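You operate a simulated robot arm through the tools that you are given. There is no shell and no other tool. Be economical: measure what you need, move in short steps, check, and stop when the job is done.

Carry out the task below with a simulated robot arm. There is one attempt and no reset: what you move stays moved.

TASK
Fetch the icing shaker and set it in the small pale blue bowl.
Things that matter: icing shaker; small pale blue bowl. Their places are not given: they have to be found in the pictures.

It is judged by the outcome, as a careful person would: the job done as asked, and still so three seconds after it is handed in. It fails if anything else is knocked over, pushed out of place, dropped, spilled or broken.

THE ROBOT
A 6-joint arm with a two-finger parallel gripper, fixed in place. Base frame: the origin is at the foot of the arm, x ahead of it, y to its left, z up; the work surface is at about z = 0.86. Lengths are in m, angles in rad, forces in N, time in s.
With the tool pointing down near the work surface it reaches from about 0.24 to 0.64 m from the base axis. Its first joint turns from -1.152 to 1.152 rad. Payload 2.7 kg.
Tool frame: the origin (TCP) lies between the finger pads and is the grasp point; the fingertips stand 0.023 m ahead of it; z points along the fingers, y is the line along which they close. The gripper opens to 0.094 m. The fingers are 0.038 m wide and 0.01 m thick; the gripper's body (0.054 by 0.096 m) begins 0.039 m behind the TCP.
Orientation is that of the tool frame in the base frame, as [roll, pitch, yaw] about the fixed x, y, z axes, in that order (R = Rz(yaw) Ry(pitch) Rx(roll)). With the fingers straight down and closing along the base's y, the tool's x points along the base's -x, its y along +y and its z along -z.

THE INTERFACE
- The arm moves only by the tool apply_moves. Its argument "commands" is a list of rows, each a list of 2 entries, a list of its own where there are three numbers: the shift along the base's x, y, z in m, then the turn, a rotation vector about the base's x, y, z in degrees. In form: [[[dx, dy, dz], [rx, ry, rz]], ...]. A call has 1 to 20 rows; each row shifts and turns the commanded pose from where the row before left it. "hand" is the gripper command, from -1 (fully open) to 1 (shut), values between in proportion, set as the call begins (left out, the last holds). A row lasts 0.2 s, in which the tool goes at most 0.05 m and 0.15 rad; a call with a longer step from one row to the next is refused whole, and so is a gripper value outside its range. A pose out of reach is approached as far as the arm can. The call stops where the force on the tool passes 40 N (or 10 N more than at its start, if that is more) or the arm is blocked; 0.2 s more then pass. The fingers move at their own pace (about 0.045 m/s each) and stop on an object; they squeeze with about 32 N. The grip force told is the motor's: it shows also when the fingers shut on nothing. Time passes only in rows, and 0.2 s behind the last, so rows that do not move let the fingers close. It gives the time, the measured TCP pose, the force on the tool (base axes), the opening and the grip force at its end, in the units of the frame above (readings bear some noise).
- Cameras (640 x 400 px; columns grow to the right, rows downward): "scene" is fixed at [0.0869, -0.4304, 1.3878]; the picture's right is [0.66, -0.75, 0.00], its down [-0.46, -0.41, -0.79] and it looks along [0.59, 0.52, -0.62] (base axes); focal length 278 px, centre (320, 200). "wrist" rides on the gripper at [-0.039, 0, -0.044] in the tool frame; the picture's right is [0.00, -1.00, 0.00], its down [0.97, 0.00, -0.24] and it looks along [0.24, 0.00, 0.97] (tool axes); focal length 218 px, centre (320, 200).
- capture(camera): a new picture of that camera. No time passes.
- measure_at(camera, pixels): for up to 12 pixels [column, row] of the newest picture of that camera ("zoom" is the newest enlarged one), the place [x, y, z] in the base frame of the surface seen there, good to about 0.002 m, but the place of the scene camera against the robot may be out by one fixed shift of up to 0.025 m in any direction. No time passes.
- close_up(camera, box): a new picture of the part [left, top, right, bottom] of that camera's present view, enlarged. No time passes.
- finish_job(): hands the job in; it is judged then, once.

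Work in short steps. Measure before you move; look again where a grasp or a placing could have gone wrong, and mend it. You have 60 turns and 20 pictures in all, the two below and enlarged ones among them. Open the gripper and draw the arm clear of the work before you hand the job in, unless the task says otherwise; then end with one line.

The tools are called after ">>>" as a command line: name --argument value ..., lists and objects as JSON in quotes. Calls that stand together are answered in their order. apply_moves: Moves the arm, as the interface text tells. Its arguments: {"type":"object","properties":{"commands":{"type":"array"},"hand":{"type":"number"}},"required":["commands"]} The other tools are called the same way: capture (camera) takes a picture; measure_at (camera, pixels) gives the place of the surface under pixels of a picture; close_up (camera, box) takes an enlarged picture of a part of a camera's view; finish_job () hands the job in.

At the start:

```text
time: 0.0
ee_pos: [0.4598, -0.1582, 1.1605]
tool_rot: [-3.142, 0.0, -3.141]
wrist_force: [0.0, -0.7, -0.2]
gripper_width: 0.0941
gripper_force: 0.1
```

scene: 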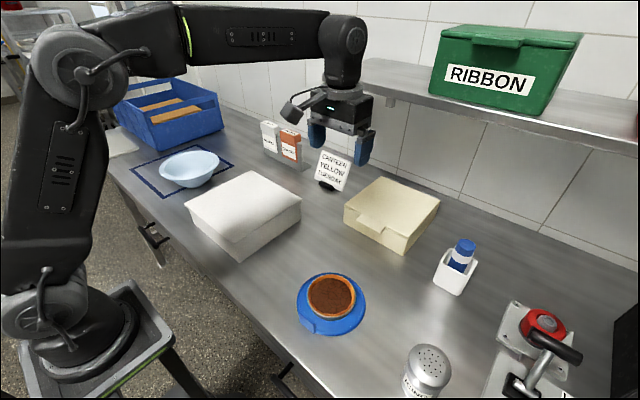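
wrist: 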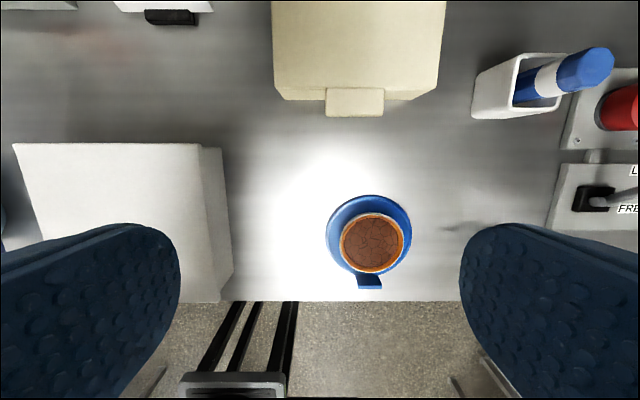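

The likely shaker is at scene (428,370) and the pale blue bowl is at (190,168). I'll enlarge the shaker and measure both.

>>> close_up --camera "scene" --box '[360, 220, 600, 400]'

>>> close_up --camera "scene" --box '[100, 80, 360, 260]'

>>> measure_at --camera "scene" --pixels '[[430, 357], [428, 372], [418, 390], [385, 380], [190, 172], [190, 152], [160, 172], [217, 160], [190, 188], [120, 180], [333, 297], [430, 390]]'

```text
2.22 times, centred on (480, 310) of scene
```

zoom: 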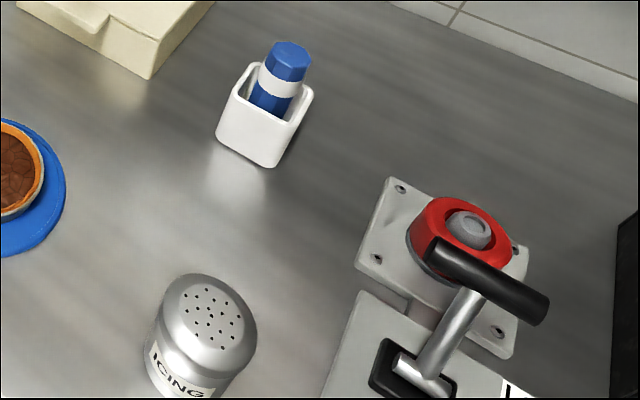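

```text
2.22 times, centred on (230, 170) of scene
```

zoom: 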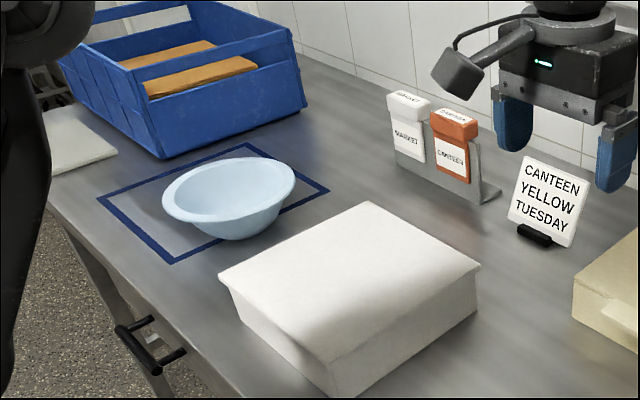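

```text
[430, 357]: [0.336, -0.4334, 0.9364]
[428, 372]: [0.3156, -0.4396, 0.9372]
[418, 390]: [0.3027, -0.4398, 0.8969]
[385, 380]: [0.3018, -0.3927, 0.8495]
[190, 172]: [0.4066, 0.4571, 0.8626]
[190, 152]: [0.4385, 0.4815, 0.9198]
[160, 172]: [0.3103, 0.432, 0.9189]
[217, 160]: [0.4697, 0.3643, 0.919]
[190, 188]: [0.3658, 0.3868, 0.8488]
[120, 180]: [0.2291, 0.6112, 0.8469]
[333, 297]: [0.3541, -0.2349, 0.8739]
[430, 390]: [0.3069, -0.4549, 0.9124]
```

The shaker reads "ICING" and stands near (0.33,-0.435), with its top around z 0.94. The bowl is near (0.39,0.42). I'll move above the shaker at the present height so the wrist camera can fix its position.

>>> apply_moves --commands '[[[-0.015, -0.033, 0], [0, 0, 0]], [[-0.015, -0.033, 0], [0, 0, 0]], [[-0.015, -0.033, 0], [0, 0, 0]], [[-0.015, -0.033, 0], [0, 0, 0]], [[-0.015, -0.033, 0], [0, 0, 0]], [[-0.015, -0.033, 0], [0, 0, 0]], [[-0.015, -0.033, 0], [0, 0, 0]], [[-0.015, -0.033, 0], [0, 0, 0]], [[0, 0, 0], [0, 0, 0]]]' --hand -1

>>> capture --camera "wrist"

```text
time: 2.0
ee_pos: [0.3418, -0.4247, 1.1587]
tool_rot: [3.141, 0.0, -3.14]
wrist_force: [0.2, -0.2, 0.4]
gripper_width: 0.0942
gripper_force: 0.0
```

```text
15 pictures are left
```

wrist: 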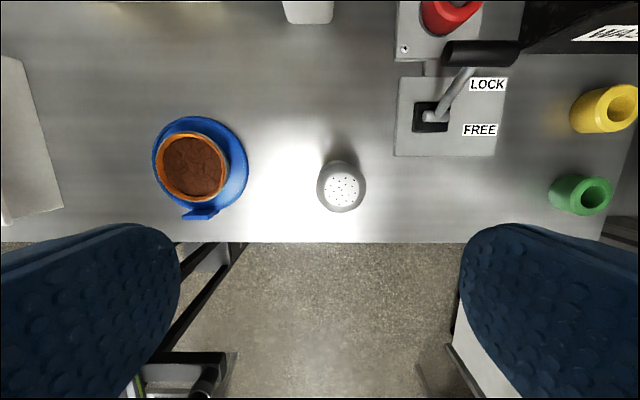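

>>> measure_at --camera "wrist" --pixels '[[342, 190], [322, 190], [363, 190], [342, 166], [342, 208], [290, 190], [243, 160], [400, 130], [200, 165], [450, 55], [160, 165], [200, 213]]'

>>> measure_at --camera "scene" --pixels '[[430, 361], [428, 345], [429, 378], [408, 362], [450, 362], [300, 300], [366, 300]]'

```text
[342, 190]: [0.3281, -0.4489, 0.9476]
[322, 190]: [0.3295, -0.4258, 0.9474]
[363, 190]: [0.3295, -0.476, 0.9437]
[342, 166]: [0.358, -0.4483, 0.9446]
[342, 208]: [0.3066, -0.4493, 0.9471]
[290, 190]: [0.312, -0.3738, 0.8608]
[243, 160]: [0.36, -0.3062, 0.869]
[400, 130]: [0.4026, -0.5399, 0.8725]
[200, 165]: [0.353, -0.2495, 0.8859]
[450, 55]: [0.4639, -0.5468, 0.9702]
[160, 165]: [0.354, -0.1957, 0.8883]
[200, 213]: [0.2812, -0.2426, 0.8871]
```

```text
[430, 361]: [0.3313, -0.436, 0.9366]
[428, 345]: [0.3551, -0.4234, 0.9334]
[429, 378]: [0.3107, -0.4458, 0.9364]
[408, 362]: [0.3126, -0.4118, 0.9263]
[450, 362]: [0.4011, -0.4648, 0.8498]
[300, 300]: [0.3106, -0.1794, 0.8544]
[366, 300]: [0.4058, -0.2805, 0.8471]
```

The wrist view puts the shaker's centre at about (0.331,-0.4495), top z 0.947, diameter about 0.055. The scene camera therefore needs a shift of about (0,-0.013,+0.011). I'll line up, descend partway and check.

>>> apply_moves --commands '[[[-0.011, -0.025, 0], [0, 0, 0]], [[0, 0, -0.035], [0, 0, 0]], [[0, 0, -0.035], [0, 0, 0]], [[0, 0, -0.035], [0, 0, 0]], [[0, 0, -0.03], [0, 0, 0]], [[0, 0, 0], [0, 0, 0]]]'

>>> capture --camera "wrist"

```text
time: 3.4
ee_pos: [0.3281, -0.4482, 1.0259]
tool_rot: [-3.141, 0.001, -3.139]
wrist_force: [0.3, -0.4, 0.6]
gripper_width: 0.0939
gripper_force: 0.1
```

```text
14 pictures are left
```

wrist: 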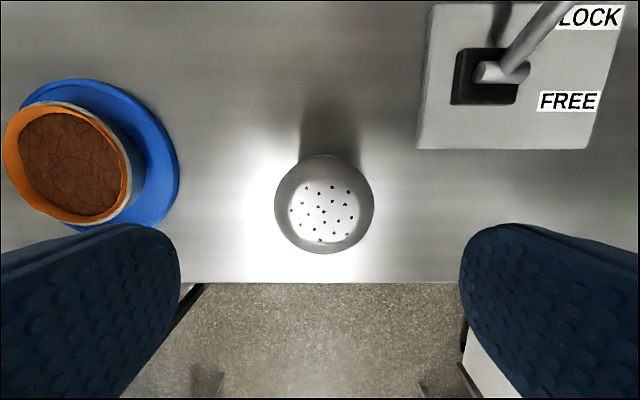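

>>> measure_at --camera "wrist" --pixels '[[323, 207], [278, 207], [371, 207], [325, 158], [323, 250], [176, 180], [420, 140], [260, 207]]'

```text
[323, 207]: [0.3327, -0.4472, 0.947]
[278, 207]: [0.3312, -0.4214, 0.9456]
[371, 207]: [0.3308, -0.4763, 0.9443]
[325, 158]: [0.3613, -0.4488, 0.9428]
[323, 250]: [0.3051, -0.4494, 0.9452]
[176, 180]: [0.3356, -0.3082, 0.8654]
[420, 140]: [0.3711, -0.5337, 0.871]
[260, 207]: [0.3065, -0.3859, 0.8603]
```

The shaker's centre is (0.332,-0.449), so I shift 4 mm in x and descend to z≈0.922. The plate edge (y −0.308) and lever block (y −0.534) both clear the fingers.

>>> apply_moves --commands '[[[0.004, -0.001, -0.025], [0, 0, 0]], [[0, 0, -0.025], [0, 0, 0]], [[0, 0, -0.02], [0, 0, 0]], [[0, 0, -0.02], [0, 0, 0]], [[0, 0, -0.014], [0, 0, 0]], [[0, 0, 0], [0, 0, 0]]]'

>>> apply_moves --commands '[[[0, 0, 0], [0, 0, 0]], [[0, 0, 0], [0, 0, 0]], [[0, 0, 0], [0, 0, 0]], [[0, 0, 0], [0, 0, 0]], [[0, 0, 0], [0, 0, 0]]]' --hand 1

```text
time: 4.8
ee_pos: [0.333, -0.4485, 0.922]
tool_rot: [-3.141, 0.0, -3.14]
wrist_force: [0.0, 0.6, 0.0]
gripper_width: 0.0939
gripper_force: 0.1
```

```text
time: 6.0
ee_pos: [0.3321, -0.4487, 0.9215]
tool_rot: [3.14, 0.0, -3.14]
wrist_force: [1.1, -1.5, -1.0]
gripper_width: 0.0612
gripper_force: 32.2
```

The fingers stopped on the shaker at 0.061 m with 32 N. I lift.

>>> apply_moves --commands '[[[0, 0, 0.02], [0, 0, 0]], [[0, 0, 0.03], [0, 0, 0]], [[0, 0, 0.04], [0, 0, 0]], [[0, 0, 0.04], [0, 0, 0]], [[0, 0, 0.04], [0, 0, 0]], [[0, 0, 0.03], [0, 0, 0]], [[0, 0, 0], [0, 0, 0]]]'

>>> capture --camera "scene"

```text
time: 7.6
ee_pos: [0.3332, -0.4463, 1.1234]
tool_rot: [3.141, -0.001, -3.139]
wrist_force: [0.6, 0.5, -2.8]
gripper_width: 0.061
gripper_force: 31.5
```

```text
13 pictures are left
```

scene: 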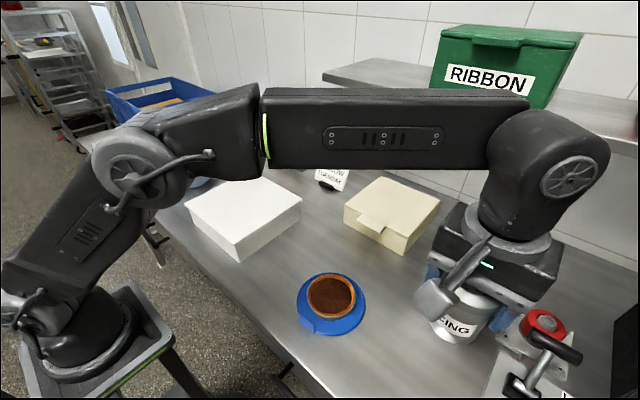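

The shaker is held upright. I carry it across at z≈1.12 toward the bowl.

>>> apply_moves --commands '[[[0.002, 0.02, 0.002], [0, 0, 0]], [[0.002, 0.03, 0.002], [0, 0, 0]], [[0.002, 0.043, 0.002], [0, 0, 0]], [[0.002, 0.043, 0.002], [0, 0, 0]], [[0.002, 0.043, 0.002], [0, 0, 0]], [[0.002, 0.043, 0.002], [0, 0, 0]], [[0.002, 0.043, 0.002], [0, 0, 0]], [[0.002, 0.043, 0.002], [0, 0, 0]], [[0.002, 0.043, 0.002], [0, 0, 0]], [[0.002, 0.043, 0.002], [0, 0, 0]], [[0.002, 0.043, 0], [0, 0, 0]], [[0.002, 0.043, 0], [0, 0, 0]], [[0.002, 0.043, 0], [0, 0, 0]], [[0.002, 0.043, 0], [0, 0, 0]], [[0.002, 0.043, 0], [0, 0, 0]], [[0.002, 0.043, 0], [0, 0, 0]], [[0.002, 0.043, 0], [0, 0, 0]], [[0.002, 0.04, 0], [0, 0, 0]], [[0.002, 0.03, 0], [0, 0, 0]], [[0.002, 0.02, 0], [0, 0, 0]]]'

>>> capture --camera "wrist"

>>> capture --camera "scene"

```text
time: 11.8
ee_pos: [0.3725, 0.3374, 1.142]
tool_rot: [3.142, 0.0, -3.14]
wrist_force: [0.3, 0.4, -2.7]
gripper_width: 0.0616
gripper_force: 31.7
```

```text
12 pictures are left
```

wrist: 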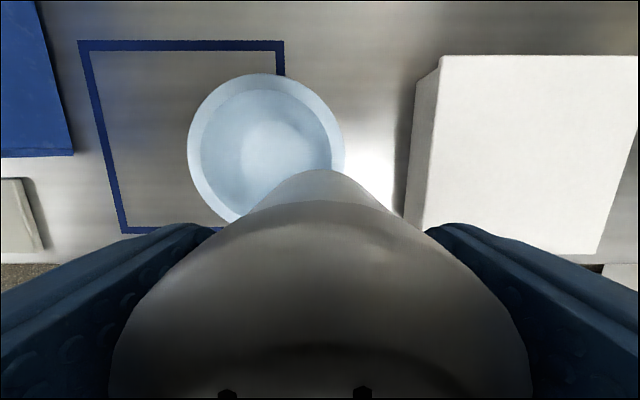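

```text
11 pictures are left
```

scene: 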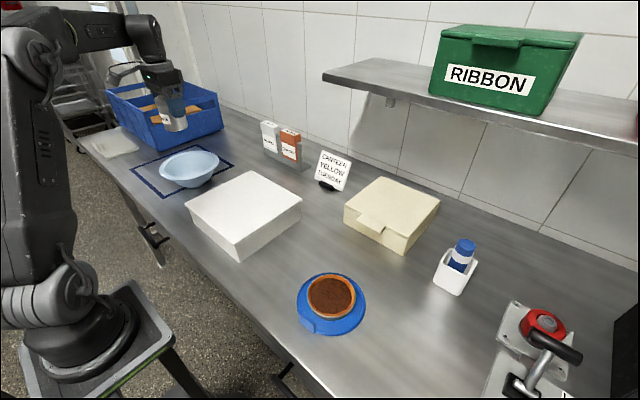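

The bowl shows at wrist (266,150). I measure its rim and floor.

>>> measure_at --camera "wrist" --pixels '[[190, 150], [342, 150], [265, 76], [203, 105], [325, 100], [268, 145], [250, 160], [290, 140], [232, 218], [268, 120], [300, 165], [230, 150]]'

>>> measure_at --camera "scene" --pixels '[[160, 172], [218, 160], [200, 151], [175, 183], [190, 172], [196, 168], [184, 174], [165, 180], [215, 165], [172, 158]]'

```text
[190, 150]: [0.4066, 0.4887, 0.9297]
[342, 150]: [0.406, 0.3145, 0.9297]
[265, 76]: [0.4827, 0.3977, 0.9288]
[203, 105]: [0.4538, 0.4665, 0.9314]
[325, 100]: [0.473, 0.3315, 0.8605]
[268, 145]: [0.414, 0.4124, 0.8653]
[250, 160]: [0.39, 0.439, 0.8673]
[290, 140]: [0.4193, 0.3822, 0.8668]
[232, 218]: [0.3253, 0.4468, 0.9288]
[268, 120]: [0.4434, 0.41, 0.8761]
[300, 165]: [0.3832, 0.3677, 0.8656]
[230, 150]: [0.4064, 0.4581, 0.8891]
```

```text
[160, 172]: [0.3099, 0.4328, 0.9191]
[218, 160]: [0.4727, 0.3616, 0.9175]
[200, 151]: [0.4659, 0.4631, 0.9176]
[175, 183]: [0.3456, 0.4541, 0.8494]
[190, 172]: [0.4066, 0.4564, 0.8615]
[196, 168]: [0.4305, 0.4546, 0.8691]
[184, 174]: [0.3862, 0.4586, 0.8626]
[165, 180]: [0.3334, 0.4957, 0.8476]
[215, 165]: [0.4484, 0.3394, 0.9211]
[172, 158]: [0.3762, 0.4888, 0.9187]
```

The bowl's centre is (0.394,0.402), rim radius 0.088 at z 0.93, with a flat floor at z≈0.866. The shaker's base should touch with the TCP near 0.927. I centre and descend to just above.

>>> apply_moves --commands '[[[0.0105, 0.032, 0], [0, 0, 0]], [[0.0105, 0.032, 0], [0, 0, 0]], [[0, 0, 0], [0, 0, 0]], [[0, 0, -0.035], [0, 0, 0]], [[0, 0, -0.035], [0, 0, 0]], [[0, 0, -0.035], [0, 0, 0]], [[0, 0, 0], [0, 0, 0]]]'

>>> close_up --camera "scene" --box '[100, 80, 300, 220]'

>>> capture --camera "wrist"

```text
time: 13.4
ee_pos: [0.392, 0.4004, 1.037]
tool_rot: [3.141, -0.001, -3.14]
wrist_force: [0.9, -0.1, -2.9]
gripper_width: 0.0611
gripper_force: 32.3
```

```text
2.86 times, centred on (200, 150) of scene
```

zoom: 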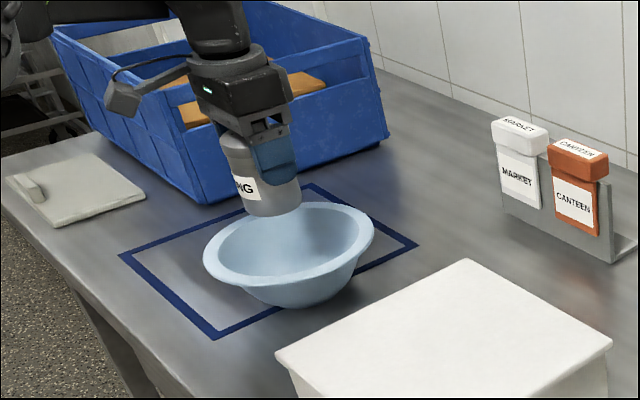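

```text
9 pictures are left
```

wrist: 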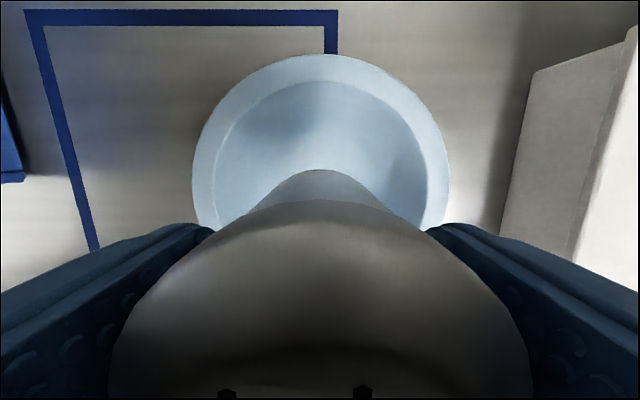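

The shaker is centred over the bowl, whose rim spans wrist columns 193–450. I descend to just above the floor.

>>> apply_moves --commands '[[[0.001, 0.001, -0.03], [0, 0, 0]], [[0, 0, -0.03], [0, 0, 0]], [[0, 0, -0.025], [0, 0, 0]], [[0, 0, -0.013], [0, 0, 0]], [[0, 0, 0], [0, 0, 0]]]'

>>> apply_moves --commands '[[[0, 0, -0.003], [0, 0, 0]], [[0, 0, -0.003], [0, 0, 0]], [[0, 0, -0.002], [0, 0, 0]], [[0, 0, -0.001], [0, 0, 0]], [[0, 0, 0], [0, 0, 0]]]'

```text
time: 14.6
ee_pos: [0.394, 0.4007, 0.9391]
tool_rot: [-3.142, 0.0, -3.139]
wrist_force: [0.6, 0.1, -3.6]
gripper_width: 0.0612
gripper_force: 31.7
```

```text
time: 15.8
ee_pos: [0.3965, 0.4008, 0.9317]
tool_rot: [-3.141, 0.0, -3.14]
wrist_force: [0.3, -0.3, -2.1]
gripper_width: 0.0613
gripper_force: 31.8
```

There's no clear contact yet, so I continue down in millimetre steps.

>>> apply_moves --commands '[[[-0.001, 0, -0.001], [0, 0, 0]], [[0, 0, -0.001], [0, 0, 0]], [[0, 0, 0], [0, 0, 0]]]'

>>> close_up --camera "scene" --box '[130, 100, 250, 200]'

```text
time: 16.6
ee_pos: [0.3955, 0.4008, 0.9292]
tool_rot: [-3.14, 0.0, -3.14]
wrist_force: [0.0, 0.3, -2.4]
gripper_width: 0.0613
gripper_force: 31.5
```

```text
4.00 times, centred on (190, 150) of scene
```

zoom: 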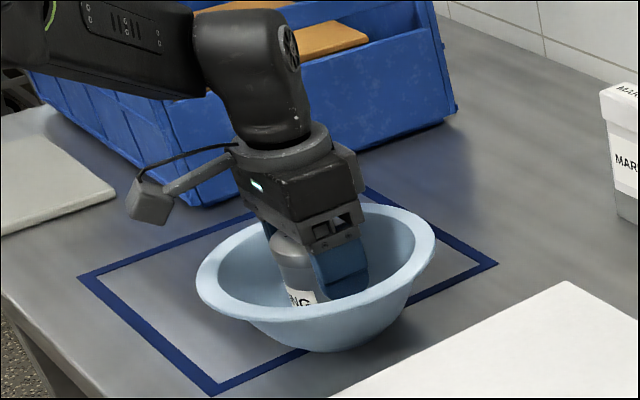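

>>> apply_moves --commands '[[[0, 0, -0.001], [0, 0, 0]], [[0, 0, -0.001], [0, 0, 0]], [[0, 0, 0], [0, 0, 0]]]'

```text
time: 17.4
ee_pos: [0.3956, 0.4002, 0.9271]
tool_rot: [3.141, 0.001, -3.14]
wrist_force: [-0.5, 1.1, 6.7]
gripper_width: 0.0615
gripper_force: 32.0
```

The vertical force swung to +6.7 N, so the shaker rests on the bowl floor. I open the fingers partway, to about 0.08 m.

>>> apply_moves --commands '[[[0, 0, 0], [0, 0, 0]], [[0, 0, 0], [0, 0, 0]], [[0, 0, 0], [0, 0, 0]], [[0, 0, 0], [0, 0, 0]]]' --hand -0.68

>>> apply_moves --commands '[[[0, 0, 0.01], [0, 0, 0]], [[0, 0, 0.02], [0, 0, 0]], [[0, 0, 0.03], [0, 0, 0]], [[0, 0, 0.04], [0, 0, 0]], [[0, 0, 0.04], [0, 0, 0]], [[0, 0, 0.04], [0, 0, 0]], [[0, 0, 0.04], [0, 0, 0]], [[0, 0, 0], [0, 0, 0]]]'

>>> capture --camera "wrist"

>>> close_up --camera "scene" --box '[100, 80, 300, 220]'

```text
time: 18.4
ee_pos: [0.3948, 0.4008, 0.9256]
tool_rot: [-3.141, 0.002, -3.14]
wrist_force: [0.4, -0.3, 0.6]
gripper_width: 0.0791
gripper_force: 0.0
```

```text
time: 20.2
ee_pos: [0.3929, 0.4034, 1.1481]
tool_rot: [-3.14, 0.0, -3.139]
wrist_force: [-0.3, -0.7, -0.2]
gripper_width: 0.079
gripper_force: 0.2
```

```text
7 pictures are left
```

wrist: 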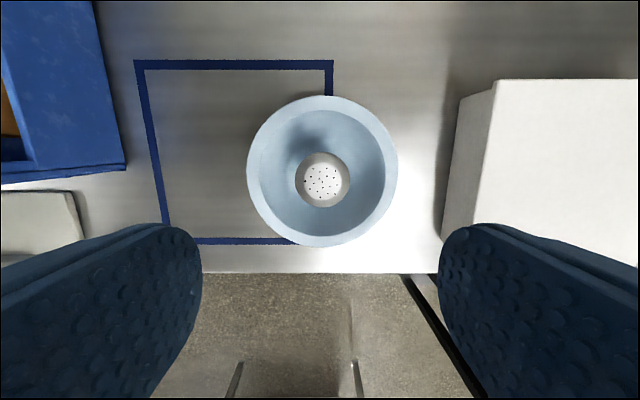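

```text
2.86 times, centred on (200, 150) of scene
```

zoom: 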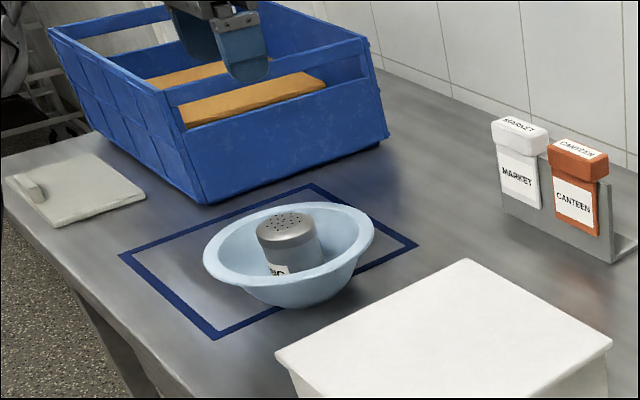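

The shaker stands upright in the middle of the bowl, and nothing else has moved. I open the gripper fully, draw the arm away sideways and hand in.

>>> apply_moves --commands '[[[0, -0.03, 0.01], [0, 0, 0]], [[0, -0.04, 0], [0, 0, 0]], [[0, -0.04, 0], [0, 0, 0]], [[0, -0.04, 0], [0, 0, 0]], [[0, -0.04, 0], [0, 0, 0]], [[0, -0.04, 0], [0, 0, 0]], [[0, 0, 0], [0, 0, 0]]]' --hand -1

>>> finish_job

```text
time: 21.8
ee_pos: [0.3944, 0.173, 1.1595]
tool_rot: [-3.142, 0.001, -3.14]
wrist_force: [-0.6, -0.5, -1.4]
gripper_width: 0.094
gripper_force: 0.0
```

```text
The job is handed in.
```

The icing shaker is standing upright in the small pale blue bowl, nothing else looked disturbed in the last pictures, and the arm is clear with its gripper open.
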